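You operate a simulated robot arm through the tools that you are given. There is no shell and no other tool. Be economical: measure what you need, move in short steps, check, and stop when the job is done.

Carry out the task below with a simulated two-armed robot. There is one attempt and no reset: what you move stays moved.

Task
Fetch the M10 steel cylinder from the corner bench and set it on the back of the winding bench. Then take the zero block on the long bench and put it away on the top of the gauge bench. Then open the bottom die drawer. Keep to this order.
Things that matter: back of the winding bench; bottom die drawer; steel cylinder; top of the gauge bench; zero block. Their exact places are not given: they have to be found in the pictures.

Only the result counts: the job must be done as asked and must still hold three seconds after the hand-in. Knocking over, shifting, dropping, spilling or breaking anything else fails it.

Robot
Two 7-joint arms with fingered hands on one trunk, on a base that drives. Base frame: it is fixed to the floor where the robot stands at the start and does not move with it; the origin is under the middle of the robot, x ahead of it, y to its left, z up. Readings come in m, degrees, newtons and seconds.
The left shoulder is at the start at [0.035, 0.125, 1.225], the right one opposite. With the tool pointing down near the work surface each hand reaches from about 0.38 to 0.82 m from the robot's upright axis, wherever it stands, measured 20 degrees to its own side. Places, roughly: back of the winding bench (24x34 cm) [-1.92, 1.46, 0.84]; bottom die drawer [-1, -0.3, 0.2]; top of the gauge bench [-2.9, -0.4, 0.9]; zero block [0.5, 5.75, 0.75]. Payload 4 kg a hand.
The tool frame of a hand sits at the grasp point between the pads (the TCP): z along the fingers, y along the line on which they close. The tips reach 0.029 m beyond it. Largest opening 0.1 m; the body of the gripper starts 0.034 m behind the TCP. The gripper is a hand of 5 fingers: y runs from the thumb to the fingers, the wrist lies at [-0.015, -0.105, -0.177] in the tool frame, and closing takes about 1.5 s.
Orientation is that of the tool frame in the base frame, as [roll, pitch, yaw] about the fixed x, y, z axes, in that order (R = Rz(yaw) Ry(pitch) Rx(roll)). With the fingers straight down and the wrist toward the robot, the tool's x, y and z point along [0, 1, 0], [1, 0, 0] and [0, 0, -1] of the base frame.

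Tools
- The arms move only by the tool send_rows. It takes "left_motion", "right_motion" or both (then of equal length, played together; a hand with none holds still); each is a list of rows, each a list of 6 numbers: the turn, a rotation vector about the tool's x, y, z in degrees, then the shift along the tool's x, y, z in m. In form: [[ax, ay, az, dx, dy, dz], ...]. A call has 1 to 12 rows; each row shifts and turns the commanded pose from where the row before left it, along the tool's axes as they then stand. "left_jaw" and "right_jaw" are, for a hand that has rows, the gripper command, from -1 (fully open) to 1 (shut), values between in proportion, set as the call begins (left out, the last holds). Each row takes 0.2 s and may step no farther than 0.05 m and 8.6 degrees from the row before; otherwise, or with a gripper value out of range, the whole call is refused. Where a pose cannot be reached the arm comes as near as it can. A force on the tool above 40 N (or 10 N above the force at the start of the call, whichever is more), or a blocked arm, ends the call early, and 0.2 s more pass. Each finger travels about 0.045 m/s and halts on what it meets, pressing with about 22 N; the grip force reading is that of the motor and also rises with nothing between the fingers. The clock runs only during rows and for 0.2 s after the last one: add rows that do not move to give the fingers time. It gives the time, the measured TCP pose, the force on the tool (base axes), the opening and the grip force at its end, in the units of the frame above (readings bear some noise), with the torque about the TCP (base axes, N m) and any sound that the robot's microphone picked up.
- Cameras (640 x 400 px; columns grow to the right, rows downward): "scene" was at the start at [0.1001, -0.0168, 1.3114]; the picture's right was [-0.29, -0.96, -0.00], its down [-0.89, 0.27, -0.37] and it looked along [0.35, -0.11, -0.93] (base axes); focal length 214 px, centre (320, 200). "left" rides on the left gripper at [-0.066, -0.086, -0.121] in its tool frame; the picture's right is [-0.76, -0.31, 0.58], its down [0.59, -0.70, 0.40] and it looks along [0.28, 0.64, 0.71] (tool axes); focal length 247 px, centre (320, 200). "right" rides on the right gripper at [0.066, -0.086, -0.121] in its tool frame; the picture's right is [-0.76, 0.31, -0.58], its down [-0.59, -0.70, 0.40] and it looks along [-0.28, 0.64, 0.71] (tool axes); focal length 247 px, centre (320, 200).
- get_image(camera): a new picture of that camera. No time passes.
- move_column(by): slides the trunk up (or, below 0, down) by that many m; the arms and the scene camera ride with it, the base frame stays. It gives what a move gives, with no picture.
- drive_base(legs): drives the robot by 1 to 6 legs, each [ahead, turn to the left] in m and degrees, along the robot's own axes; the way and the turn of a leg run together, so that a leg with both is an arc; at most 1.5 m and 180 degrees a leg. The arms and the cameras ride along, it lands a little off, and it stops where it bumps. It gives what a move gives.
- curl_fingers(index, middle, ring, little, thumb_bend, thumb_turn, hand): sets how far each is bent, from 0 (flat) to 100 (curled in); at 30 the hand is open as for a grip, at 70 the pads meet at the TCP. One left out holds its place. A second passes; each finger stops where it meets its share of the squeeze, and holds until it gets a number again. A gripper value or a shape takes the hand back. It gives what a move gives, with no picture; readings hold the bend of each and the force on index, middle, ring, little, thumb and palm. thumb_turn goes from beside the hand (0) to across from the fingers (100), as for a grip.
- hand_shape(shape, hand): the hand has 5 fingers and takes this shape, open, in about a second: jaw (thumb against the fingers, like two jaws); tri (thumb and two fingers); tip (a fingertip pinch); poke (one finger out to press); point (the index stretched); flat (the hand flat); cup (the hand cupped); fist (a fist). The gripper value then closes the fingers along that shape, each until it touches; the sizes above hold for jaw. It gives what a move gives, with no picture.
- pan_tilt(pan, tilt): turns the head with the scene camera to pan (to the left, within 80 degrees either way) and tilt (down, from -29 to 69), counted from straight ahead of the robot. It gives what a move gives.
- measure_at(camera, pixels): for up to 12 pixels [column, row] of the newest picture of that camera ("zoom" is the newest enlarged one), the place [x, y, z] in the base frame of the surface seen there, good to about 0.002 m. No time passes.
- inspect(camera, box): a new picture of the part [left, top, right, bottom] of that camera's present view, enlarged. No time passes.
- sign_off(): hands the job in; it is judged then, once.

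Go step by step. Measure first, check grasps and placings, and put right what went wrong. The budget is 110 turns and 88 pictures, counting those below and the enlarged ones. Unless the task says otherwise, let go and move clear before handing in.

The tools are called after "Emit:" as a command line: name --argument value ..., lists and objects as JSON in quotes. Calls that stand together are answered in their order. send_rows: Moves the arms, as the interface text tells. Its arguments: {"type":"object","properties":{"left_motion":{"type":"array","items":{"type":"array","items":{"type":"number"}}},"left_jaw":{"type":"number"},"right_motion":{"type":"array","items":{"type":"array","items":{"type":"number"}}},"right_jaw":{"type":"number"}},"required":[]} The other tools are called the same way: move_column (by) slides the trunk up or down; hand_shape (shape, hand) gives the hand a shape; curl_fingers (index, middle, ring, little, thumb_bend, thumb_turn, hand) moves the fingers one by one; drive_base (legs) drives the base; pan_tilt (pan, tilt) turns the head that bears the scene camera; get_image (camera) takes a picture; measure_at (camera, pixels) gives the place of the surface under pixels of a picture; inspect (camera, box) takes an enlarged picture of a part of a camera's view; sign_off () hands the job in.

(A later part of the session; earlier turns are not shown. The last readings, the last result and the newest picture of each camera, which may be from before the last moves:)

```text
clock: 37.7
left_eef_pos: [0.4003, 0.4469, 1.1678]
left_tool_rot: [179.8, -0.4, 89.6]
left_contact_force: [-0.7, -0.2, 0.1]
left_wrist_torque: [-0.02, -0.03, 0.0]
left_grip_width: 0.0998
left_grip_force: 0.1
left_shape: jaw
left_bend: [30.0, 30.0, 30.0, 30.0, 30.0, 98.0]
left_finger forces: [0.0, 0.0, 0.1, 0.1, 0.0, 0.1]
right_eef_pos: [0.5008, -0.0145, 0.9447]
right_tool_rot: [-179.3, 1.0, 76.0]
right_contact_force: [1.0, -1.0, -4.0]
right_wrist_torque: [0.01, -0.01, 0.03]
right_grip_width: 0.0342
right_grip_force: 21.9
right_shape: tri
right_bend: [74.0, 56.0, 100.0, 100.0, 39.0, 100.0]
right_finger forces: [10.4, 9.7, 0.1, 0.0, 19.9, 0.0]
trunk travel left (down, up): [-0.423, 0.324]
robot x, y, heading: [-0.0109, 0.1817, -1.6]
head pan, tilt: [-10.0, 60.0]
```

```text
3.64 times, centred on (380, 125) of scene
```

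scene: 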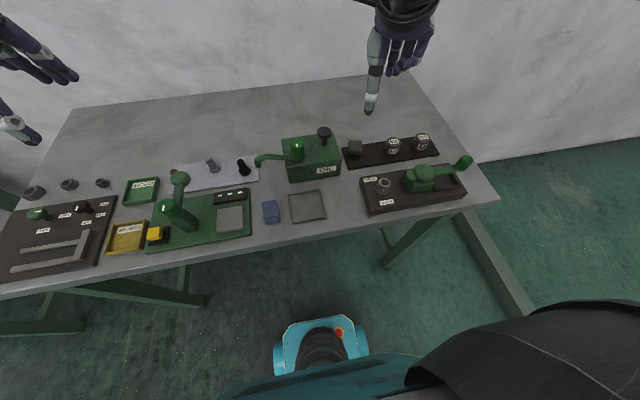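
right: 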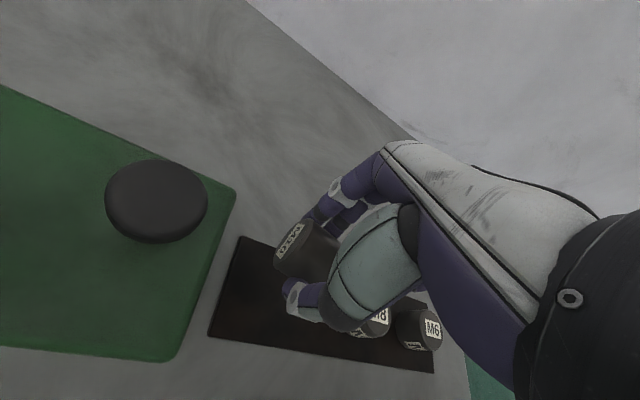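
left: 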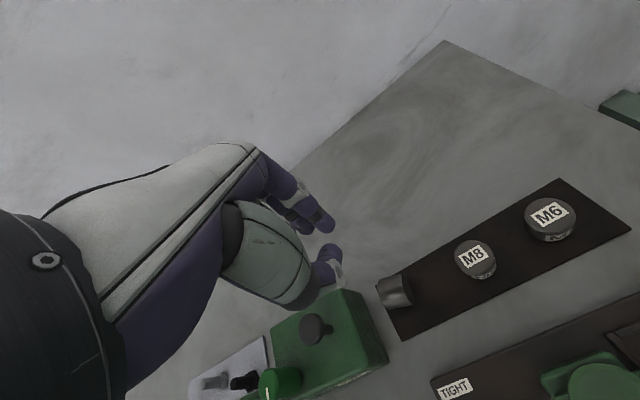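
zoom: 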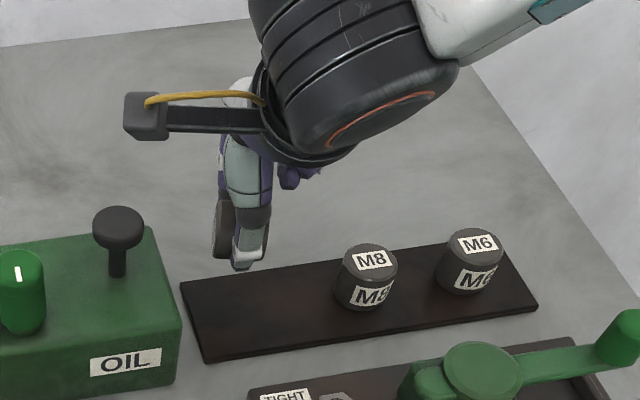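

M10 is held (≈4 N weight), with the label end on the tool +x side. Raise and retract it, back away from the bench and look toward the winding bench.

Emit:
send_rows --right_motion '[[0, 0, 0, 0, 0, -0.05], [0, 0, 0, 0, 0, -0.05], [0, 0, 0, 0, 0, -0.05], [0, 0, 0, -0.04, -0.02, -0.02], [0, 0, 0, -0.04, -0.02, 0], [0, 0, 0, -0.04, -0.02, 0], [0, 0, 0, -0.04, -0.02, 0], [0, 0, 0, 0, 0, 0]]'

Emit:
drive_base --legs '[[-0.6, 0], [0, 100]]'

Emit:
pan_tilt --pan 30 --tilt 25

Emit:
get_image --camera "scene"

```text
clock: 39.5
left_eef_pos: [0.4016, 0.4478, 1.1669]
left_tool_rot: [179.7, -0.5, 89.5]
left_contact_force: [0.8, 0.2, 0.0]
left_wrist_torque: [-0.03, 0.0, -0.01]
left_grip_width: 0.0998
left_grip_force: 0.0
left_shape: jaw
left_bend: [30.0, 30.0, 30.0, 30.0, 30.0, 98.0]
left_finger forces: [0.0, 0.0, 0.0, 0.0, 0.0, 0.0]
right_eef_pos: [0.3854, -0.1495, 1.1226]
right_tool_rot: [-179.3, 0.9, 76.1]
right_contact_force: [-0.4, -0.2, -4.2]
right_wrist_torque: [-0.04, 0.0, -0.01]
right_grip_width: 0.034
right_grip_force: 21.9
right_shape: tri
right_bend: [74.0, 56.0, 100.0, 100.0, 39.0, 100.0]
right_finger forces: [10.0, 9.8, 0.0, 0.1, 20.1, 0.0]
trunk travel left (down, up): [-0.423, 0.324]
robot x, y, heading: [-0.0049, 0.1824, -1.3]
head pan, tilt: [-10.0, 60.0]
```

```text
clock: 44.5
left_eef_pos: [-0.3079, 0.5972, 1.1677]
left_tool_rot: [179.5, 0.7, 110.9]
left_contact_force: [0.0, 0.7, -0.7]
left_wrist_torque: [-0.04, -0.03, -0.06]
left_grip_width: 0.0995
left_grip_force: 0.0
left_shape: jaw
left_bend: [30.0, 30.0, 30.0, 30.0, 30.0, 98.0]
left_finger forces: [0.0, 0.0, 0.0, 0.0, 0.1, 0.0]
right_eef_pos: [-0.0991, 0.0417, 1.1234]
right_tool_rot: [-179.5, 0.4, 97.5]
right_contact_force: [0.4, 0.6, -3.3]
right_wrist_torque: [-0.02, -0.07, 0.01]
right_grip_width: 0.0331
right_grip_force: 22.0
right_shape: tri
right_bend: [54.0, 56.0, 100.0, 100.0, 39.0, 100.0]
right_finger forces: [10.7, 11.0, 0.0, 0.0, 22.2, 0.1]
trunk travel left (down, up): [-0.423, 0.324]
robot x, y, heading: [-0.5884, 0.1981, 15.1]
head pan, tilt: [-10.0, 60.0]
stopped in leg 2: the robot was blocked; the commanded pose is now the measured one
```

```text
clock: 45.5
left_eef_pos: [-0.305, 0.5931, 1.1696]
left_tool_rot: [179.4, 0.6, 110.9]
left_contact_force: [0.1, -0.6, -0.1]
left_wrist_torque: [-0.01, -0.02, 0.01]
left_grip_width: 0.0999
left_grip_force: 0.1
left_shape: jaw
left_bend: [30.0, 30.0, 30.0, 30.0, 30.0, 98.0]
left_finger forces: [0.0, 0.0, 0.1, 0.0, 0.0, 0.0]
right_eef_pos: [-0.0982, 0.0381, 1.1236]
right_tool_rot: [-179.5, 0.2, 97.6]
right_contact_force: [-0.9, 0.2, -2.9]
right_wrist_torque: [0.03, -0.02, 0.0]
right_grip_width: 0.0334
right_grip_force: 21.6
right_shape: tri
right_bend: [54.0, 56.0, 100.0, 100.0, 39.0, 100.0]
right_finger forces: [10.6, 11.0, 0.0, 0.0, 22.1, 0.0]
trunk travel left (down, up): [-0.423, 0.324]
robot x, y, heading: [-0.5893, 0.1971, 15.6]
head pan, tilt: [30.0, 25.0]
```

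```text
61 pictures are left
```

scene: 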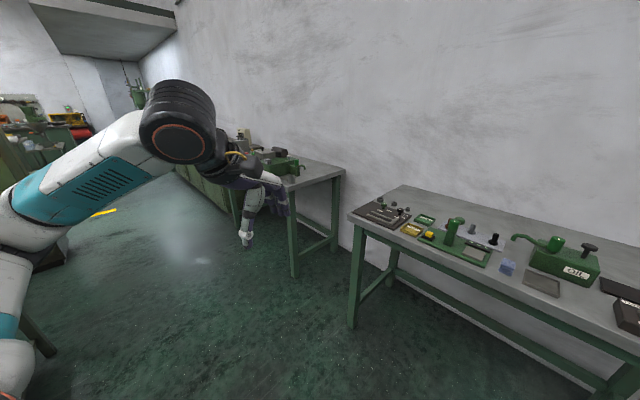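

The turn was blocked near x≈-0.59; likely something behind me. I look right-rear and left.

Emit:
pan_tilt --pan -80 --tilt 35

Emit:
get_image --camera "scene"

Emit:
pan_tilt --pan 80 --tilt 35

Emit:
get_image --camera "scene"

```text
clock: 47.4
left_eef_pos: [-0.3071, 0.5937, 1.1698]
left_tool_rot: [179.4, 0.6, 111.0]
left_contact_force: [-0.2, -0.3, -0.3]
left_wrist_torque: [0.02, 0.0, -0.02]
left_grip_width: 0.0996
left_grip_force: 0.1
left_shape: jaw
left_bend: [30.0, 30.0, 30.0, 30.0, 30.0, 98.0]
left_finger forces: [0.0, 0.1, 0.1, 0.1, 0.0, 0.0]
right_eef_pos: [-0.0988, 0.0378, 1.1226]
right_tool_rot: [-179.5, 0.1, 97.7]
right_contact_force: [0.0, -0.3, -3.1]
right_wrist_torque: [0.0, -0.04, -0.02]
right_grip_width: 0.0335
right_grip_force: 21.9
right_shape: tri
right_bend: [54.0, 56.0, 100.0, 100.0, 39.0, 100.0]
right_finger forces: [10.6, 11.0, 0.1, 0.1, 22.2, 0.0]
trunk travel left (down, up): [-0.423, 0.324]
robot x, y, heading: [-0.5909, 0.2005, 15.7]
head pan, tilt: [-80.0, 35.0]
```

```text
60 pictures are left
```

scene: 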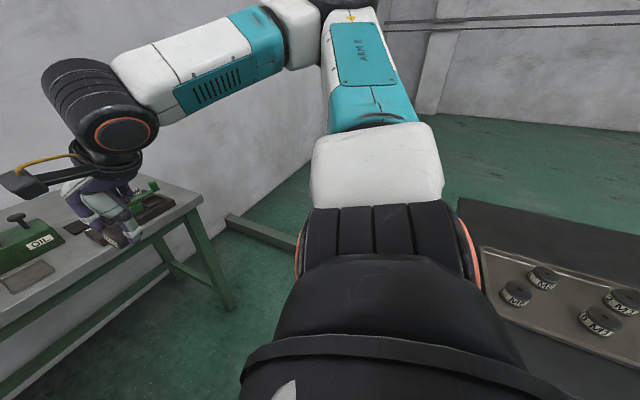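

```text
clock: 49.9
left_eef_pos: [-0.3062, 0.5933, 1.1697]
left_tool_rot: [179.5, 0.6, 111.0]
left_contact_force: [-0.5, 0.2, -0.1]
left_wrist_torque: [-0.01, 0.0, -0.02]
left_grip_width: 0.0997
left_grip_force: 0.0
left_shape: jaw
left_bend: [30.0, 30.0, 30.0, 30.0, 30.0, 98.0]
left_finger forces: [0.1, 0.1, 0.0, 0.0, 0.0, 0.1]
right_eef_pos: [-0.0993, 0.0383, 1.1233]
right_tool_rot: [-179.5, 0.2, 97.7]
right_contact_force: [-0.3, 0.3, -2.8]
right_wrist_torque: [0.0, -0.01, 0.01]
right_grip_width: 0.0335
right_grip_force: 21.9
right_shape: tri
right_bend: [54.0, 56.0, 100.0, 100.0, 39.0, 100.0]
right_finger forces: [10.7, 11.0, 0.1, 0.1, 22.1, 0.1]
trunk travel left (down, up): [-0.423, 0.324]
robot x, y, heading: [-0.5903, 0.2025, 15.6]
head pan, tilt: [80.0, 35.0]
```

```text
59 pictures are left
```

scene: 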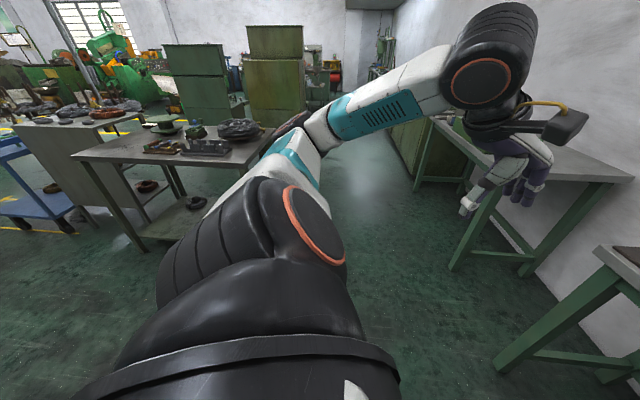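

There's a die cabinet right-rear and a table left-rear. Measure these to plan.

Emit:
measure_at --camera "scene" --pixels '[[75, 155], [232, 166], [160, 147], [205, 147], [240, 130], [190, 205], [10, 150], [120, 108], [200, 90], [280, 100], [180, 128], [300, 90]]'

Emit:
inspect --camera "scene" --box '[0, 40, 320, 240]'

```text
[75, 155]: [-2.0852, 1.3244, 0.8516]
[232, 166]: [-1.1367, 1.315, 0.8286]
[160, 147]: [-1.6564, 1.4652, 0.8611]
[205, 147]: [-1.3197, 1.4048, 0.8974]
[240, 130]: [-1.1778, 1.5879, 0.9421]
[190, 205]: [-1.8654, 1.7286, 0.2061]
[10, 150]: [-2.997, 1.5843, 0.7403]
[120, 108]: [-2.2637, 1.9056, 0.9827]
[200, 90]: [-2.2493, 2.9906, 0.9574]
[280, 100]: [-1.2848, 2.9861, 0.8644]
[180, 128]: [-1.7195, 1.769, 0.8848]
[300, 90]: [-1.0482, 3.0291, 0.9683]
```

```text
2.00 times, centred on (160, 140) of scene
```

zoom: 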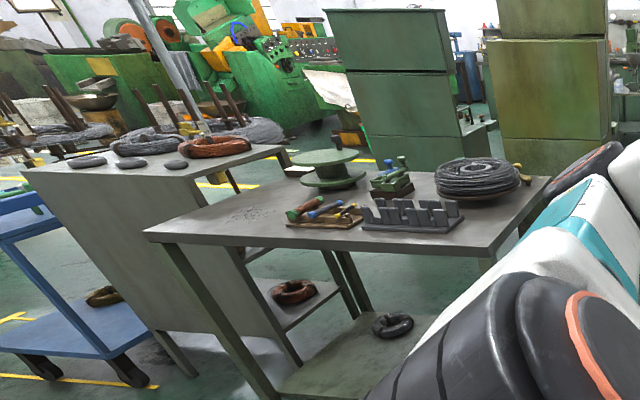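

The winding bench top is z≈0.85, front edge y≈1.32, x −2.09…−1.14; the free left part around (−1.92,1.46) is the target. I move forward a bit, turn left and drive toward (−2.1,0.9).

Emit:
drive_base --legs '[[0.2, 0], [0, 143.5], [1.0, 0]]'

Emit:
pan_tilt --pan -20 --tilt 25

Emit:
get_image --camera "scene"

```text
clock: 52.8
left_eef_pos: [-0.1901, 0.69, 1.1721]
left_tool_rot: [178.7, 1.2, 120.9]
left_contact_force: [0.7, -0.9, -0.9]
left_wrist_torque: [0.02, 0.0, 0.02]
left_grip_width: 0.1
left_grip_force: 0.2
left_shape: jaw
left_bend: [30.0, 30.0, 30.0, 30.0, 30.0, 98.0]
left_finger forces: [0.0, 0.0, 0.0, 0.1, 0.0, 0.0]
right_eef_pos: [0.1107, 0.182, 1.1225]
right_tool_rot: [-179.6, 0.0, 107.8]
right_contact_force: [0.8, 0.2, -3.2]
right_wrist_torque: [0.0, 0.0, -0.02]
right_grip_width: 0.0331
right_grip_force: 21.9
right_shape: tri
right_bend: [54.0, 56.0, 100.0, 100.0, 39.0, 100.0]
right_finger forces: [10.8, 10.7, 0.0, 0.0, 22.0, 0.0]
trunk travel left (down, up): [-0.423, 0.324]
robot x, y, heading: [-0.398, 0.252, 24.6]
head pan, tilt: [80.0, 35.0]
stopped in leg 2: the robot was blocked; the commanded pose is now the measured one
```

```text
clock: 54.5
left_eef_pos: [-0.1907, 0.6884, 1.1733]
left_tool_rot: [178.7, 1.2, 120.9]
left_contact_force: [-0.3, 0.2, -0.1]
left_wrist_torque: [-0.02, -0.04, 0.01]
left_grip_width: 0.0998
left_grip_force: 0.0
left_shape: jaw
left_bend: [30.0, 30.0, 30.0, 30.0, 30.0, 98.0]
left_finger forces: [0.0, 0.1, 0.1, 0.1, 0.0, 0.0]
right_eef_pos: [0.1102, 0.1816, 1.1233]
right_tool_rot: [-179.6, 0.1, 107.8]
right_contact_force: [0.0, 0.3, -3.0]
right_wrist_torque: [-0.03, -0.02, 0.0]
right_grip_width: 0.0333
right_grip_force: 22.2
right_shape: tri
right_bend: [54.0, 56.0, 100.0, 100.0, 39.0, 100.0]
right_finger forces: [10.8, 10.7, 0.0, 0.0, 21.9, 0.0]
trunk travel left (down, up): [-0.423, 0.324]
robot x, y, heading: [-0.3986, 0.249, 24.7]
head pan, tilt: [-20.0, 25.0]
```

```text
57 pictures are left
```

scene: 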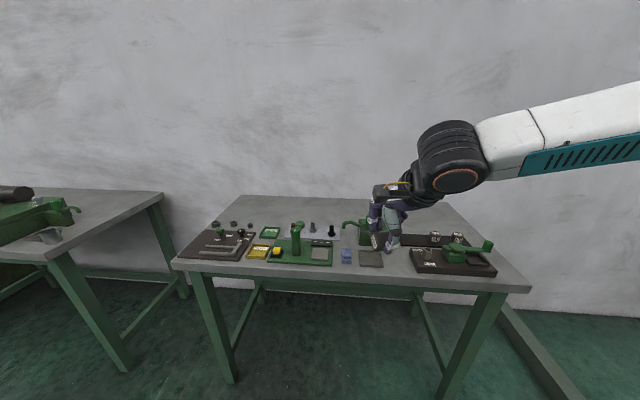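

Blocked again while turning left. I look closely down to the right-rear and left-rear.

Emit:
pan_tilt --pan -80 --tilt 50

Emit:
get_image --camera "scene"

Emit:
measure_at --camera "scene" --pixels '[[500, 250], [560, 260], [620, 250], [480, 190], [620, 330], [460, 160], [600, 200], [560, 380], [300, 390]]'

Emit:
pan_tilt --pan 80 --tilt 60

Emit:
get_image --camera "scene"

```text
clock: 55.8
left_eef_pos: [-0.1896, 0.6889, 1.173]
left_tool_rot: [178.7, 1.2, 121.0]
left_contact_force: [0.6, -0.8, -0.4]
left_wrist_torque: [0.01, -0.01, -0.01]
left_grip_width: 0.1
left_grip_force: 0.0
left_shape: jaw
left_bend: [30.0, 30.0, 30.0, 30.0, 30.0, 98.0]
left_finger forces: [0.1, 0.0, 0.1, 0.0, 0.0, 0.0]
right_eef_pos: [0.111, 0.1818, 1.1236]
right_tool_rot: [-179.5, 0.0, 107.7]
right_contact_force: [0.4, -0.2, -3.3]
right_wrist_torque: [0.03, -0.01, 0.03]
right_grip_width: 0.0333
right_grip_force: 22.0
right_shape: tri
right_bend: [54.0, 56.0, 100.0, 100.0, 39.0, 100.0]
right_finger forces: [10.8, 10.6, 0.0, 0.1, 21.9, 0.1]
trunk travel left (down, up): [-0.423, 0.324]
robot x, y, heading: [-0.3977, 0.2522, 24.8]
head pan, tilt: [-80.0, 50.0]
```

```text
56 pictures are left
```

scene: 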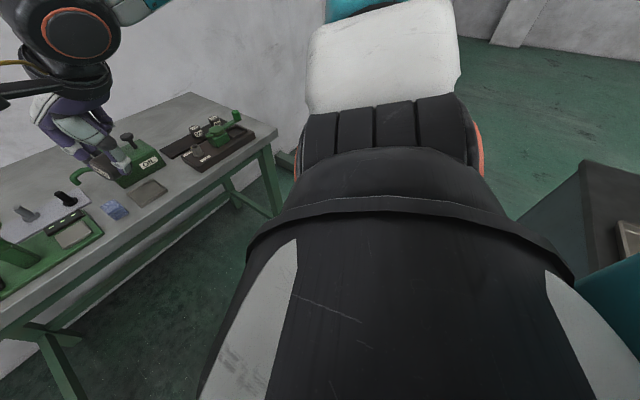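

```text
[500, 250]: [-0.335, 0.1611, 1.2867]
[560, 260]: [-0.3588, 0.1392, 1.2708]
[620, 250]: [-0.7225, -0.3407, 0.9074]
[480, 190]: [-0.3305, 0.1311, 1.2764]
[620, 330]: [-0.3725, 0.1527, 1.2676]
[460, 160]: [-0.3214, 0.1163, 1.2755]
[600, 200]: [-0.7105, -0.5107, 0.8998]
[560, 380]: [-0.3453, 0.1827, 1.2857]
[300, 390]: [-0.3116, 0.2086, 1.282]
```

```text
clock: 58.3
left_eef_pos: [-0.1894, 0.6893, 1.1725]
left_tool_rot: [178.7, 1.2, 120.8]
left_contact_force: [-0.3, -0.4, -0.3]
left_wrist_torque: [-0.02, -0.02, -0.02]
left_grip_width: 0.1
left_grip_force: 0.1
left_shape: jaw
left_bend: [30.0, 30.0, 30.0, 30.0, 30.0, 98.0]
left_finger forces: [0.0, 0.1, 0.0, 0.1, 0.0, 0.1]
right_eef_pos: [0.1103, 0.1811, 1.123]
right_tool_rot: [-179.6, -0.1, 107.8]
right_contact_force: [0.2, 0.1, -3.9]
right_wrist_torque: [0.04, -0.01, -0.01]
right_grip_width: 0.0333
right_grip_force: 22.5
right_shape: tri
right_bend: [54.0, 56.0, 100.0, 100.0, 39.0, 100.0]
right_finger forces: [10.8, 10.7, 0.0, 0.0, 21.9, 0.0]
trunk travel left (down, up): [-0.423, 0.324]
robot x, y, heading: [-0.3966, 0.2531, 24.7]
head pan, tilt: [80.0, 60.0]
```

```text
55 pictures are left
```

scene: 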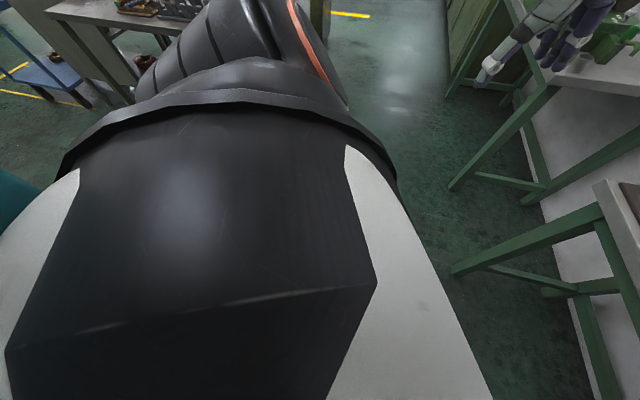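

The rear of the robot is probably catching the cabinet corner near (−0.7,−0.1…−0.3). I drive farther forward-left before turning.

Emit:
drive_base --legs '[[0.25, 0], [0, 65]]'

```text
clock: 63.0
left_eef_pos: [-0.4844, 0.7278, 1.1723]
left_tool_rot: [178.6, 1.2, -173.7]
left_contact_force: [0.2, -0.4, -0.6]
left_wrist_torque: [-0.01, 0.0, -0.01]
left_grip_width: 0.0998
left_grip_force: 0.0
left_shape: jaw
left_bend: [30.0, 30.0, 30.0, 30.0, 30.0, 98.0]
left_finger forces: [0.1, 0.1, 0.0, 0.0, 0.0, 0.0]
right_eef_pos: [0.102, 0.7887, 1.1242]
right_tool_rot: [-179.6, 0.0, 173.3]
right_contact_force: [-0.9, 0.2, -4.0]
right_wrist_torque: [-0.01, -0.05, -0.02]
right_grip_width: 0.0331
right_grip_force: 22.2
right_shape: tri
right_bend: [54.0, 56.0, 100.0, 100.0, 39.0, 100.0]
right_finger forces: [10.3, 10.2, 0.0, 0.0, 20.9, 0.1]
trunk travel left (down, up): [-0.423, 0.324]
robot x, y, heading: [-0.1734, 0.3523, 90.4]
head pan, tilt: [80.0, 60.0]
```

Turned freely. Now go north 0.3, face −x and drive along the aisle to about (−2.1,0.85).

Emit:
drive_base --legs '[[0.3, 0], [0, 83], [1.0, 0], [0.93, 0], [0, -82]]'

Emit:
pan_tilt --pan -15 --tilt 50

Emit:
get_image --camera "scene"

```text
clock: 68.5
left_eef_pos: [-0.6048, 0.4212, 1.1725]
left_tool_rot: [178.6, 0.7, -95.0]
left_contact_force: [-0.5, 0.5, 0.3]
left_wrist_torque: [0.01, -0.03, -0.02]
left_grip_width: 0.1003
left_grip_force: 0.0
left_shape: jaw
left_bend: [30.0, 30.0, 30.0, 30.0, 30.0, 98.0]
left_finger forces: [0.0, 0.1, 0.1, 0.0, 0.0, 0.1]
right_eef_pos: [-0.5484, 1.0092, 1.1222]
right_tool_rot: [-179.5, -0.1, -108.2]
right_contact_force: [-0.6, 0.0, -3.5]
right_wrist_torque: [0.03, 0.01, 0.0]
right_grip_width: 0.0333
right_grip_force: 21.3
right_shape: tri
right_bend: [74.0, 56.0, 100.0, 100.0, 39.0, 100.0]
right_finger forces: [10.4, 9.9, 0.0, 0.1, 20.6, 0.1]
trunk travel left (down, up): [-0.423, 0.324]
robot x, y, heading: [-0.1823, 0.6573, 166.8]
head pan, tilt: [80.0, 60.0]
stopped in leg 2: the robot was blocked; the commanded pose is now the measured one
```

```text
clock: 70.2
left_eef_pos: [-0.6025, 0.4211, 1.1733]
left_tool_rot: [178.7, 0.6, -95.1]
left_contact_force: [-0.1, 0.9, 0.1]
left_wrist_torque: [0.0, -0.02, 0.02]
left_grip_width: 0.0999
left_grip_force: 0.1
left_shape: jaw
left_bend: [30.0, 30.0, 30.0, 30.0, 30.0, 98.0]
left_finger forces: [0.1, 0.0, 0.0, 0.0, 0.0, 0.0]
right_eef_pos: [-0.5471, 1.0116, 1.123]
right_tool_rot: [-179.7, -0.1, -108.2]
right_contact_force: [-0.3, -0.4, -3.4]
right_wrist_torque: [-0.01, 0.01, 0.02]
right_grip_width: 0.0331
right_grip_force: 22.6
right_shape: tri
right_bend: [74.0, 56.0, 100.0, 100.0, 39.0, 100.0]
right_finger forces: [10.4, 9.9, 0.0, 0.0, 20.6, 0.0]
trunk travel left (down, up): [-0.423, 0.324]
robot x, y, heading: [-0.1744, 0.6543, 167.1]
head pan, tilt: [-15.0, 50.0]
```

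```text
54 pictures are left
```

scene: 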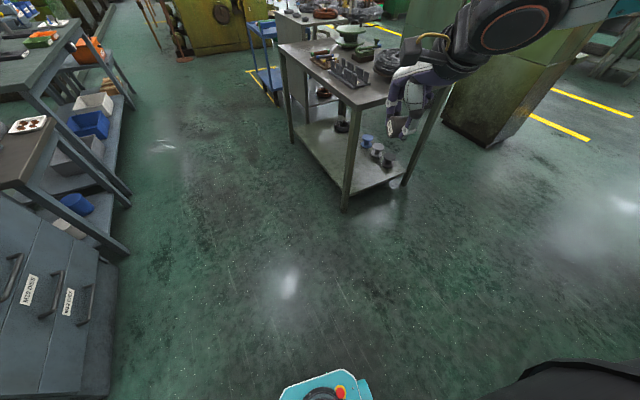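

Rear touched near the corner bench; ahead is clear. Drive forward 0.4, trim heading, continue to (−2.1,0.9), then face the bench.

Emit:
drive_base --legs '[[0.4, 0], [0, 8], [1.0, 0], [0.53, 0]]'

Emit:
drive_base --legs '[[0, -85]]'

Emit:
get_image --camera "scene"

```text
clock: 80.8
left_eef_pos: [-2.4812, 0.5694, 1.1738]
left_tool_rot: [178.6, 0.7, -85.7]
left_contact_force: [0.1, -0.6, -0.1]
left_wrist_torque: [-0.01, -0.02, -0.03]
left_grip_width: 0.1001
left_grip_force: 0.0
left_shape: jaw
left_bend: [30.0, 30.0, 30.0, 30.0, 30.0, 98.0]
left_finger forces: [0.0, 0.0, 0.0, 0.0, 0.0, 0.1]
right_eef_pos: [-2.5232, 1.1588, 1.1232]
right_tool_rot: [-179.6, -0.1, -98.7]
right_contact_force: [0.0, 0.2, -2.4]
right_wrist_torque: [0.0, 0.0, 0.0]
right_grip_width: 0.0332
right_grip_force: 21.9
right_shape: tri
right_bend: [74.0, 56.0, 100.0, 100.0, 39.0, 100.0]
right_finger forces: [10.3, 10.0, 0.0, 0.0, 20.6, 0.1]
trunk travel left (down, up): [-0.423, 0.324]
robot x, y, heading: [-2.0972, 0.8709, 176.5]
head pan, tilt: [-15.0, 50.0]
```

```text
clock: 85.0
left_eef_pos: [-2.4254, 1.2287, 1.1733]
left_tool_rot: [178.5, 0.8, -171.3]
left_contact_force: [0.1, 0.0, 0.6]
left_wrist_torque: [0.01, 0.01, -0.01]
left_grip_width: 0.0996
left_grip_force: 0.0
left_shape: jaw
left_bend: [30.0, 30.0, 30.0, 30.0, 30.0, 98.0]
left_finger forces: [0.1, 0.0, 0.0, 0.1, 0.1, 0.0]
right_eef_pos: [-1.8405, 1.3143, 1.1232]
right_tool_rot: [-179.7, -0.2, 175.5]
right_contact_force: [-0.5, 0.1, -3.0]
right_wrist_torque: [0.01, 0.01, 0.02]
right_grip_width: 0.0332
right_grip_force: 22.3
right_shape: tri
right_bend: [74.0, 56.0, 100.0, 100.0, 39.0, 100.0]
right_finger forces: [9.8, 9.5, 0.0, 0.0, 19.5, 0.1]
trunk travel left (down, up): [-0.423, 0.324]
robot x, y, heading: [-2.0978, 0.8673, 90.6]
head pan, tilt: [-15.0, 50.0]
```

```text
53 pictures are left
```

scene: 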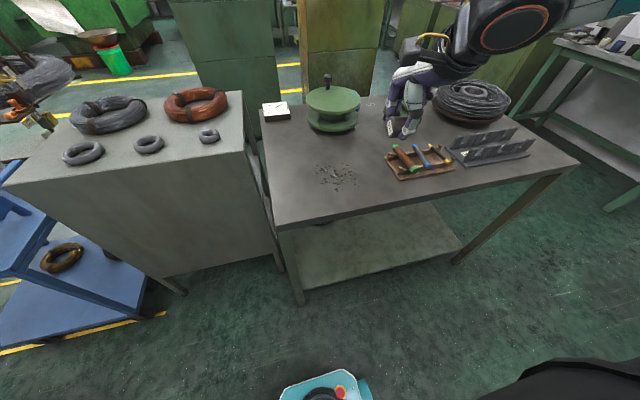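

The bench is in view: debris at (337,175), a white card at (275,110). I inspect and measure the target area.

Emit:
inspect --camera "scene" --box '[250, 80, 450, 210]'

Emit:
measure_at --camera "scene" --pixels '[[337, 175], [275, 112], [277, 220], [262, 125], [420, 195], [393, 165], [355, 128], [310, 190], [350, 150], [575, 165], [405, 122]]'

```text
3.08 times, centred on (350, 145) of scene
```

zoom: 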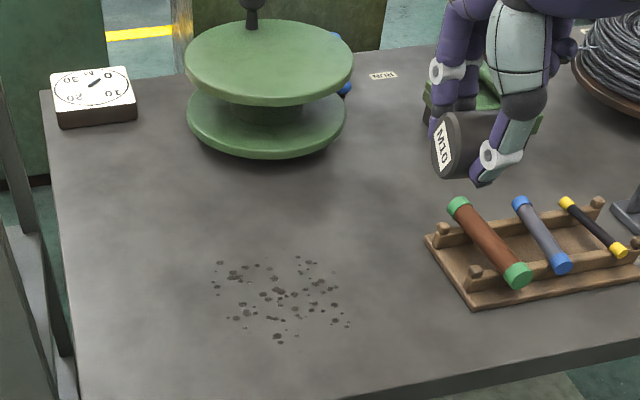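

```text
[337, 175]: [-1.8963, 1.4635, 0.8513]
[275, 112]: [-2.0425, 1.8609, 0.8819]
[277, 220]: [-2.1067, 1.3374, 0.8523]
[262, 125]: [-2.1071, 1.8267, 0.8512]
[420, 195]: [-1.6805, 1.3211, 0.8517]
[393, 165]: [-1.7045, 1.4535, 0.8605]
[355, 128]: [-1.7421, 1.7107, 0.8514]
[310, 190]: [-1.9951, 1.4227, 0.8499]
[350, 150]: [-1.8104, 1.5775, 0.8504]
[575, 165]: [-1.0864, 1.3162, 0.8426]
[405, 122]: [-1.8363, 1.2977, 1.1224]
```

This is the bench's rear side (the timer faces away), so the area (−1.92,1.46) fits; I'll set it at about (−2.0,1.46), clear of the debris. First tilt the hand 60° about tool y in the air to bring the cylinder's bottom end down.

Emit:
send_rows --right_motion '[[0, 8.5, 0, 0, 0, 0], [0, 8.5, 0, 0, 0, 0], [0, 8.5, 0, 0, 0, 0], [0, 8.5, 0, 0, 0, 0], [0, 8.5, 0, 0, 0, 0], [0, 8.5, 0, 0, 0, 0], [0, 8.5, 0, 0, 0, 0], [0, 0, 0, 0, 0, 0]]'

Emit:
get_image --camera "scene"

Emit:
inspect --camera "scene" --box '[320, 40, 520, 170]'

```text
clock: 86.8
left_eef_pos: [-2.4258, 1.2278, 1.1737]
left_tool_rot: [178.6, 0.7, -171.3]
left_contact_force: [0.6, 0.3, -0.3]
left_wrist_torque: [-0.01, 0.02, -0.01]
left_grip_width: 0.0999
left_grip_force: 0.0
left_shape: jaw
left_bend: [30.0, 30.0, 30.0, 30.0, 30.0, 98.0]
left_finger forces: [0.0, 0.1, 0.1, 0.0, 0.0, 0.0]
right_eef_pos: [-1.8408, 1.3134, 1.1241]
right_tool_rot: [-179.5, -59.9, 175.1]
right_contact_force: [0.2, -0.9, -2.9]
right_wrist_torque: [0.03, -0.05, -0.01]
right_grip_width: 0.0331
right_grip_force: 21.8
right_shape: tri
right_bend: [74.0, 56.0, 100.0, 100.0, 39.0, 100.0]
right_finger forces: [9.8, 10.3, 0.0, 0.0, 20.5, 0.0]
trunk travel left (down, up): [-0.423, 0.324]
robot x, y, heading: [-2.101, 0.8706, 90.8]
head pan, tilt: [-15.0, 50.0]
```

```text
51 pictures are left
```

scene: 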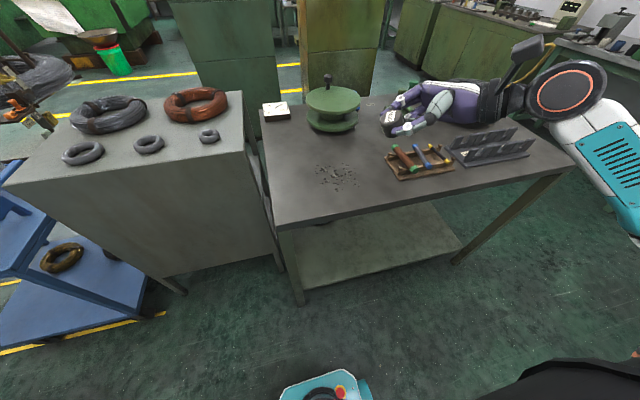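

```text
3.08 times, centred on (420, 105) of scene
```

zoom: 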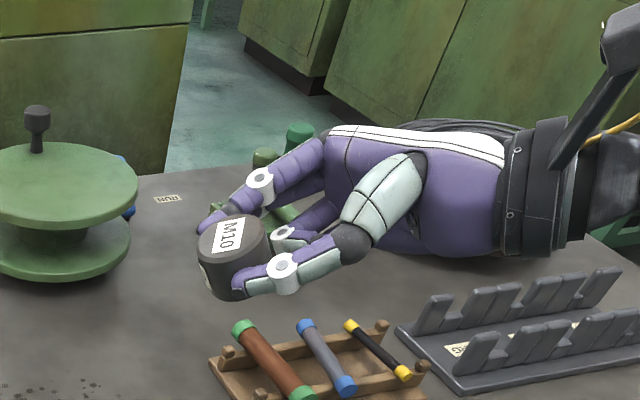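

The tilt worked: label up, nearly upright. Measure the top face tilt and lowest points.

Emit:
measure_at --camera "zoom" --pixels '[[215, 240], [255, 235], [225, 220], [240, 248], [232, 233], [220, 280], [240, 292], [280, 285], [420, 250], [480, 252], [430, 235]]'

```text
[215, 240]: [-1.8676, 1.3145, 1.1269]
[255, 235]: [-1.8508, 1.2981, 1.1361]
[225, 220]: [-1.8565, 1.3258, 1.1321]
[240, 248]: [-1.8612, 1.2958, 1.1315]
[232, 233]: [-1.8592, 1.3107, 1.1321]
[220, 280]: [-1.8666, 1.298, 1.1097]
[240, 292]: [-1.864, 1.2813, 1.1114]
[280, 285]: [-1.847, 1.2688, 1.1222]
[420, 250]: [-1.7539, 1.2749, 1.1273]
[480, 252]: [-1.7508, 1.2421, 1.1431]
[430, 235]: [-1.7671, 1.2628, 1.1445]
```

The remaining tilt is about 26°, with the lowest edge ~41 mm below the TCP. I tilt 5° more and move above the target spot, still high.

Emit:
send_rows --right_motion '[[0, 5, 0, 0, 0, 0], [0, 0, 0, -0.003, 0.0225, 0.0329], [0, 0, 0, -0.003, 0.0225, 0.0329], [0, 0, 0, -0.003, 0.0225, 0.0329], [0, 0, 0, -0.003, 0.0225, 0.0329], [0, 0, 0, -0.003, 0.0225, 0.0329], [0, 0, 0, -0.003, 0.0225, 0.0329], [0, 0, 0, 0, 0, 0]]'

Emit:
get_image --camera "scene"

Emit:
inspect --camera "scene" --box '[240, 80, 440, 205]'

```text
clock: 88.6
left_eef_pos: [-2.4264, 1.2276, 1.1738]
left_tool_rot: [178.6, 0.7, -171.3]
left_contact_force: [-0.9, 0.4, -0.3]
left_wrist_torque: [-0.01, 0.01, -0.01]
left_grip_width: 0.1
left_grip_force: 0.0
left_shape: jaw
left_bend: [30.0, 30.0, 30.0, 30.0, 30.0, 98.0]
left_finger forces: [0.0, 0.1, 0.0, 0.0, 0.0, 0.0]
right_eef_pos: [-1.9979, 1.4631, 1.0222]
right_tool_rot: [-179.3, -64.7, 175.0]
right_contact_force: [0.6, 0.3, -3.7]
right_wrist_torque: [0.03, -0.07, 0.0]
right_grip_width: 0.0332
right_grip_force: 21.8
right_shape: tri
right_bend: [74.0, 56.0, 100.0, 100.0, 39.0, 100.0]
right_finger forces: [9.6, 10.4, 0.0, 0.0, 20.5, 0.0]
trunk travel left (down, up): [-0.423, 0.324]
robot x, y, heading: [-2.0973, 0.8635, 90.6]
head pan, tilt: [-15.0, 50.0]
```

```text
49 pictures are left
```

scene: 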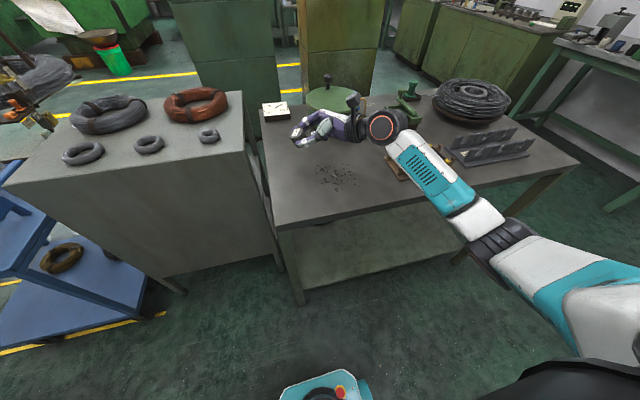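

```text
3.20 times, centred on (340, 142) of scene
```

zoom: 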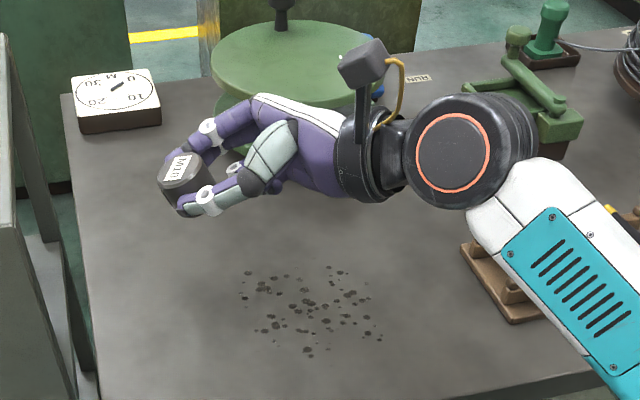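

Before lowering 0.13 m, check forearm and wrist heights over the tray.

Emit:
measure_at --camera "zoom" --pixels '[[450, 150], [510, 190], [480, 225], [520, 280], [600, 300], [590, 370], [540, 230], [505, 300], [185, 185], [195, 165]]'

Emit:
measure_at --camera "scene" --pixels '[[480, 220], [500, 240], [398, 175], [405, 90], [330, 78], [411, 110]]'

```text
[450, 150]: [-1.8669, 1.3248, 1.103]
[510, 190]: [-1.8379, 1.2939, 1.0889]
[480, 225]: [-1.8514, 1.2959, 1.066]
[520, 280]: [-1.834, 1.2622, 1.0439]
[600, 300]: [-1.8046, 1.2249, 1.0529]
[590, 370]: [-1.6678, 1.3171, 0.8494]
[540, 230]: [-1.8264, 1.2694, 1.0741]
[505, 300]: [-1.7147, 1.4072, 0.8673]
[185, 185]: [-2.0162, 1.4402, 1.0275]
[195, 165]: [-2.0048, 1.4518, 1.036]
```

```text
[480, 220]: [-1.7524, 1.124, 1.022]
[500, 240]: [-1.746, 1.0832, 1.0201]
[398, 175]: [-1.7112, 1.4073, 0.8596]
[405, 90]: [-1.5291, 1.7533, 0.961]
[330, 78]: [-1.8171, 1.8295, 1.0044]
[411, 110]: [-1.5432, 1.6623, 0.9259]
```

The forearm would sink close to the bench edge, so I raise the trunk 0.15 m (elbow higher) and then lower the hand.

Emit:
move_column --by 0.15

Emit:
send_rows --right_motion '[[0, 0, 0, -0.0363, 0, 0.0169], [0, 0, 0, -0.0363, 0, 0.0169], [0, 0, 0, -0.0363, 0, 0.0169], [0, 0, 0, -0.0363, 0, 0.0169], [0, 0, 0, -0.0363, 0, 0.0169], [0, 0, 0, 0, 0, 0]]'

Emit:
get_image --camera "scene"

Emit:
inspect --camera "scene" --box '[240, 100, 440, 225]'

```text
clock: 90.3
left_eef_pos: [-2.4252, 1.2288, 1.3246]
left_tool_rot: [178.7, 0.6, -171.2]
left_contact_force: [0.0, -0.4, -0.3]
left_wrist_torque: [0.02, -0.02, 0.02]
left_grip_width: 0.0995
left_grip_force: 0.1
left_shape: jaw
left_bend: [30.0, 30.0, 30.0, 30.0, 30.0, 98.0]
left_finger forces: [0.1, 0.1, 0.1, 0.0, 0.0, 0.0]
right_eef_pos: [-2.0013, 1.4626, 1.171]
right_tool_rot: [-179.0, -64.7, 174.5]
right_contact_force: [0.5, 0.0, -3.1]
right_wrist_torque: [0.04, -0.07, 0.01]
right_grip_width: 0.033
right_grip_force: 22.2
right_shape: tri
right_bend: [74.0, 56.0, 100.0, 100.0, 39.0, 100.0]
right_finger forces: [9.6, 10.4, 0.0, 0.1, 20.6, 0.1]
trunk travel left (down, up): [-0.573, 0.174]
robot x, y, heading: [-2.0993, 0.8668, 90.6]
head pan, tilt: [-15.0, 50.0]
```

```text
clock: 91.7
left_eef_pos: [-2.4253, 1.2293, 1.3232]
left_tool_rot: [178.6, 0.7, -171.3]
left_contact_force: [0.6, 1.0, 0.6]
left_wrist_torque: [0.0, -0.03, 0.02]
left_grip_width: 0.0999
left_grip_force: 0.1
left_shape: jaw
left_bend: [30.0, 30.0, 30.0, 30.0, 30.0, 98.0]
left_finger forces: [0.1, 0.0, 0.0, 0.1, 0.1, 0.1]
right_eef_pos: [-1.9951, 1.4589, 0.9714]
right_tool_rot: [-179.3, -64.7, 174.9]
right_contact_force: [-0.3, -0.6, -3.3]
right_wrist_torque: [0.04, -0.03, -0.02]
right_grip_width: 0.033
right_grip_force: 22.5
right_shape: tri
right_bend: [74.0, 56.0, 100.0, 100.0, 39.0, 100.0]
right_finger forces: [9.6, 10.5, 0.0, 0.0, 20.6, 0.1]
trunk travel left (down, up): [-0.573, 0.174]
robot x, y, heading: [-2.099, 0.8679, 90.5]
head pan, tilt: [-15.0, 50.0]
```

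```text
47 pictures are left
```

scene: 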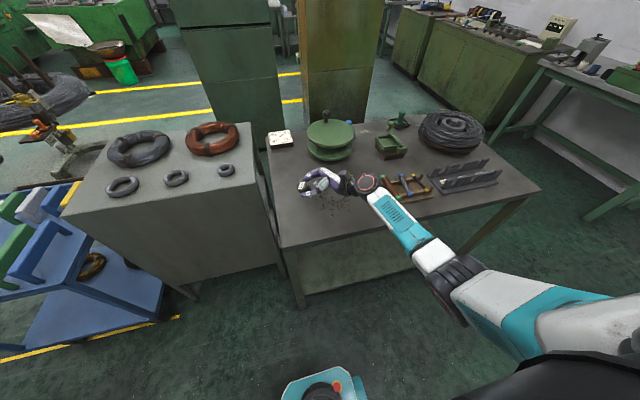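

```text
3.20 times, centred on (340, 162) of scene
```

zoom: 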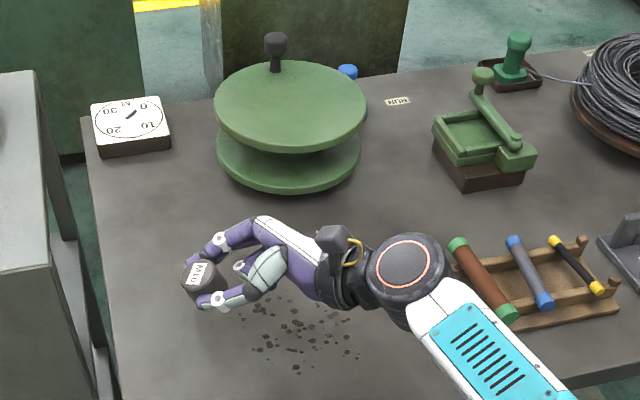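

Clear of the tray. Lower 0.075 m further, then check contact.

Emit:
send_rows --right_motion '[[0, 0, 0, -0.0317, 0, 0.0148], [0, 0, 0, -0.0227, 0, 0.0106], [0, 0, 0, -0.0136, 0, 0.0063], [0, 0, 0, 0, 0, 0]]'

Emit:
inspect --camera "scene" --box '[260, 140, 400, 230]'

Emit:
get_image --camera "right"

```text
clock: 92.7
left_eef_pos: [-2.426, 1.2282, 1.324]
left_tool_rot: [178.5, 0.6, -171.4]
left_contact_force: [0.8, -0.4, -0.5]
left_wrist_torque: [0.01, 0.02, 0.02]
left_grip_width: 0.0999
left_grip_force: 0.0
left_shape: jaw
left_bend: [30.0, 30.0, 30.0, 30.0, 30.0, 98.0]
left_finger forces: [0.1, 0.1, 0.1, 0.0, 0.0, 0.0]
right_eef_pos: [-1.9985, 1.4596, 0.8978]
right_tool_rot: [-179.2, -64.6, 174.7]
right_contact_force: [-0.1, 0.1, -3.7]
right_wrist_torque: [0.02, -0.06, -0.01]
right_grip_width: 0.0332
right_grip_force: 22.0
right_shape: tri
right_bend: [74.0, 56.0, 100.0, 100.0, 39.0, 100.0]
right_finger forces: [9.5, 10.0, 0.0, 0.1, 20.2, 0.1]
trunk travel left (down, up): [-0.573, 0.174]
robot x, y, heading: [-2.0956, 0.8694, 90.6]
head pan, tilt: [-15.0, 50.0]
```

```text
4.44 times, centred on (330, 185) of scene
```

zoom: 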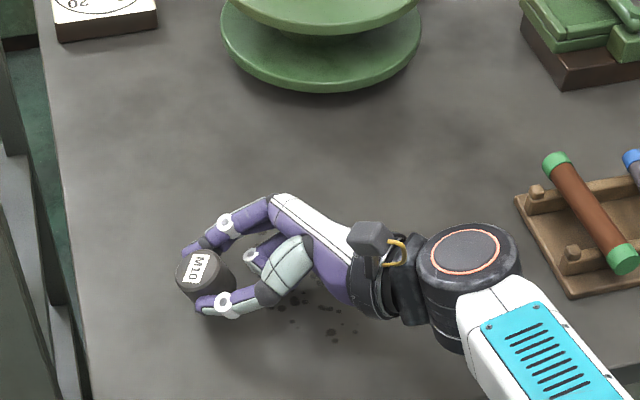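

```text
44 pictures are left
```

right: 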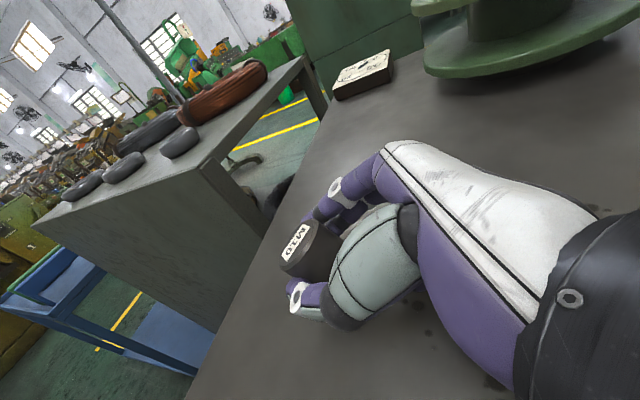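

No contact yet at TCP z 0.898; lower in small steps.

Emit:
send_rows --right_motion '[[0, 0, 0, -0.0027, 0, 0.0013], [0, 0, 0, -0.0027, 0, 0.0013], [0, 0, 0, 0, 0, 0]]'

```text
clock: 93.5
left_eef_pos: [-2.4254, 1.2275, 1.3234]
left_tool_rot: [178.7, 0.8, -171.3]
left_contact_force: [-0.3, -1.3, -0.1]
left_wrist_torque: [0.01, -0.03, -0.02]
left_grip_width: 0.1
left_grip_force: 0.1
left_shape: jaw
left_bend: [30.0, 30.0, 30.0, 30.0, 30.0, 98.0]
left_finger forces: [0.0, 0.1, 0.1, 0.0, 0.0, 0.0]
right_eef_pos: [-1.9995, 1.4602, 0.8901]
right_tool_rot: [-179.1, -64.7, 174.6]
right_contact_force: [-0.3, 0.5, -3.0]
right_wrist_torque: [0.01, -0.06, -0.03]
right_grip_width: 0.033
right_grip_force: 21.7
right_shape: tri
right_bend: [74.0, 56.0, 100.0, 100.0, 39.0, 100.0]
right_finger forces: [9.5, 10.0, 0.0, 0.1, 20.2, 0.1]
trunk travel left (down, up): [-0.573, 0.174]
robot x, y, heading: [-2.0961, 0.8675, 90.7]
head pan, tilt: [-15.0, 50.0]
```

Emit:
send_rows --right_motion '[[0, 0, 0, -0.0027, 0, 0.0013], [0, 0, 0, 0, 0, 0]]'

Emit:
inspect --camera "right" --box '[230, 160, 430, 350]'

```text
clock: 94.1
left_eef_pos: [-2.4259, 1.2287, 1.3225]
left_tool_rot: [178.7, 0.7, -171.3]
left_contact_force: [-0.1, 0.1, -0.6]
left_wrist_torque: [-0.02, 0.0, 0.01]
left_grip_width: 0.0998
left_grip_force: 0.0
left_shape: jaw
left_bend: [30.0, 30.0, 30.0, 30.0, 30.0, 98.0]
left_finger forces: [0.1, 0.1, 0.0, 0.0, 0.0, 0.1]
right_eef_pos: [-1.9981, 1.4602, 0.8874]
right_tool_rot: [-179.2, -64.7, 174.8]
right_contact_force: [0.7, 1.1, -3.3]
right_wrist_torque: [0.01, -0.03, -0.03]
right_grip_width: 0.0331
right_grip_force: 21.4
right_shape: tri
right_bend: [74.0, 56.0, 100.0, 100.0, 39.0, 100.0]
right_finger forces: [9.6, 10.1, 0.0, 0.1, 20.2, 0.0]
trunk travel left (down, up): [-0.573, 0.174]
robot x, y, heading: [-2.0989, 0.8685, 90.5]
head pan, tilt: [-15.0, 50.0]
```

```text
2.11 times, centred on (330, 255) of right
```

zoom: 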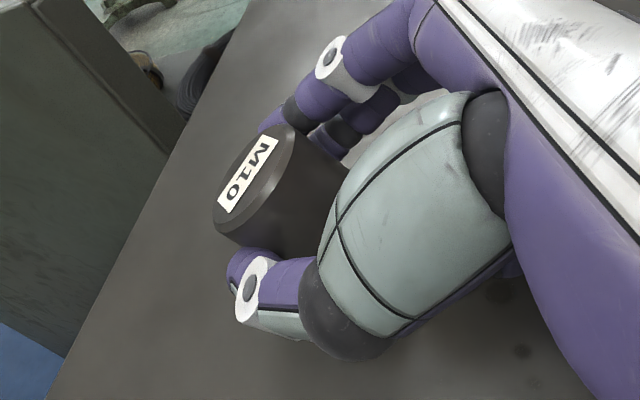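

Still no contact; measure the top rim heights to compute the gap.

Emit:
measure_at --camera "zoom" --pixels '[[245, 185], [225, 210], [265, 145], [225, 240], [280, 150], [240, 235], [150, 250], [265, 245]]'

```text
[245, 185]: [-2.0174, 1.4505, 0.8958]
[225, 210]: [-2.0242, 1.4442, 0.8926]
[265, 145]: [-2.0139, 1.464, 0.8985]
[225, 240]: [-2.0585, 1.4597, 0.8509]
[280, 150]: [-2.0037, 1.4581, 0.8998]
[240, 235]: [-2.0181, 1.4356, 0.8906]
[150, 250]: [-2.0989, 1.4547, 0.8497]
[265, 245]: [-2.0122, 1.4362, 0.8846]
```

Computed lowest edge is about at the table; lower 2 mm more, then open.

Emit:
send_rows --right_motion '[[0, 0, 0, -0.0023, 0, 0.0011], [0, 0, 0, 0, 0, 0]]'

```text
clock: 94.7
left_eef_pos: [-2.4254, 1.2291, 1.3242]
left_tool_rot: [178.5, 0.7, -171.3]
left_contact_force: [0.4, 0.0, 0.0]
left_wrist_torque: [-0.03, 0.0, 0.0]
left_grip_width: 0.1
left_grip_force: 0.0
left_shape: jaw
left_bend: [30.0, 30.0, 30.0, 30.0, 30.0, 98.0]
left_finger forces: [0.0, 0.1, 0.0, 0.0, 0.0, 0.0]
right_eef_pos: [-1.9982, 1.4609, 0.8856]
right_tool_rot: [-179.2, -64.7, 174.7]
right_contact_force: [0.4, -0.4, -3.2]
right_wrist_torque: [-0.01, -0.04, 0.0]
right_grip_width: 0.0328
right_grip_force: 22.3
right_shape: tri
right_bend: [74.0, 56.0, 100.0, 100.0, 39.0, 100.0]
right_finger forces: [9.5, 10.2, 0.0, 0.0, 20.2, 0.0]
trunk travel left (down, up): [-0.573, 0.174]
robot x, y, heading: [-2.1004, 0.866, 90.5]
head pan, tilt: [-15.0, 50.0]
```

Emit:
send_rows --right_motion '[[0, 0, 0, -0.0023, 0, 0.0011], [0, 0, 0, 0, 0, 0]]'

Emit:
inspect --camera "scene" --box '[280, 160, 350, 205]'

```text
clock: 95.3
left_eef_pos: [-2.4266, 1.2262, 1.324]
left_tool_rot: [178.6, 0.8, -171.3]
left_contact_force: [-0.4, 0.2, -0.3]
left_wrist_torque: [0.04, -0.02, 0.02]
left_grip_width: 0.0998
left_grip_force: 0.1
left_shape: jaw
left_bend: [30.0, 30.0, 30.0, 30.0, 30.0, 98.0]
left_finger forces: [0.0, 0.0, 0.1, 0.1, 0.0, 0.1]
right_eef_pos: [-1.9982, 1.4584, 0.8862]
right_tool_rot: [-179.3, -64.8, 174.9]
right_contact_force: [1.2, -4.8, 6.1]
right_wrist_torque: [-0.07, -0.47, -0.18]
right_grip_width: 0.0331
right_grip_force: 22.0
right_shape: tri
right_bend: [74.0, 56.0, 100.0, 100.0, 39.0, 100.0]
right_finger forces: [9.5, 10.1, 0.1, 9.5, 20.3, 0.0]
trunk travel left (down, up): [-0.573, 0.174]
robot x, y, heading: [-2.0959, 0.8655, 90.3]
head pan, tilt: [-15.0, 50.0]
```

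```text
8.89 times, centred on (315, 182) of scene
```

zoom: 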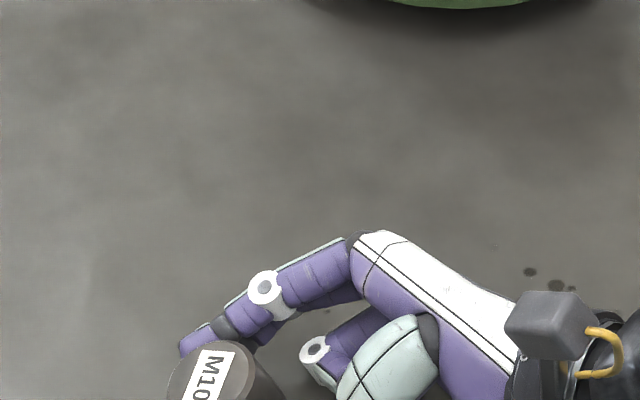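

The folded little finger now touches the bench (9.5 N) so the cylinder's edge is at most a millimetre or two above it. Raise 1 mm and release.

Emit:
send_rows --right_motion '[[0, 0, 0, 0.001, 0, 0], [0, 0, 0, 0, 0, 0], [0, 0, 0, 0, 0, 0], [0, 0, 0, 0, 0, 0], [0, 0, 0, 0, 0, 0], [0, 0, 0, 0, 0, 0], [0, 0, 0, 0, 0, 0], [0, 0, 0, 0, 0, 0]]' --right_jaw -1

Emit:
inspect --camera "right" --box '[200, 140, 440, 350]'

```text
clock: 97.1
left_eef_pos: [-2.4255, 1.2267, 1.3236]
left_tool_rot: [178.5, 0.7, -171.3]
left_contact_force: [0.9, -0.1, -0.1]
left_wrist_torque: [-0.01, 0.03, -0.03]
left_grip_width: 0.0998
left_grip_force: 0.0
left_shape: jaw
left_bend: [30.0, 30.0, 30.0, 30.0, 30.0, 98.0]
left_finger forces: [0.1, 0.1, 0.0, 0.0, 0.1, 0.0]
right_eef_pos: [-1.9985, 1.4585, 0.8856]
right_tool_rot: [-179.2, -64.7, 174.8]
right_contact_force: [2.0, -1.4, 9.5]
right_wrist_torque: [0.07, -0.46, -0.02]
right_grip_width: 0.1
right_grip_force: 0.0
right_shape: tri
right_bend: [30.0, 30.0, 99.0, 99.0, 30.0, 98.0]
right_finger forces: [0.0, 0.1, 0.0, 9.1, 0.0, 0.0]
trunk travel left (down, up): [-0.573, 0.174]
robot x, y, heading: [-2.1008, 0.8717, 90.6]
head pan, tilt: [-15.0, 50.0]
```

```text
1.90 times, centred on (320, 245) of right
```

zoom: 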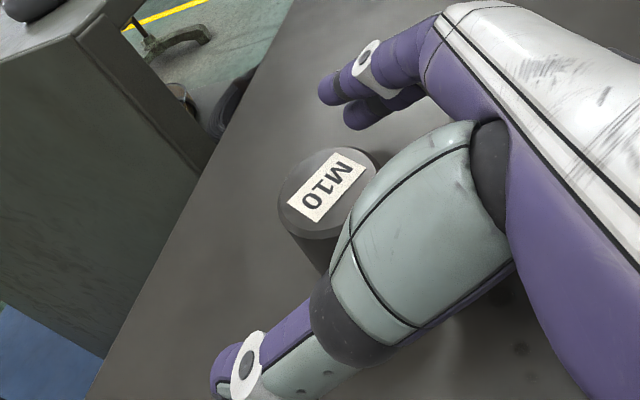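

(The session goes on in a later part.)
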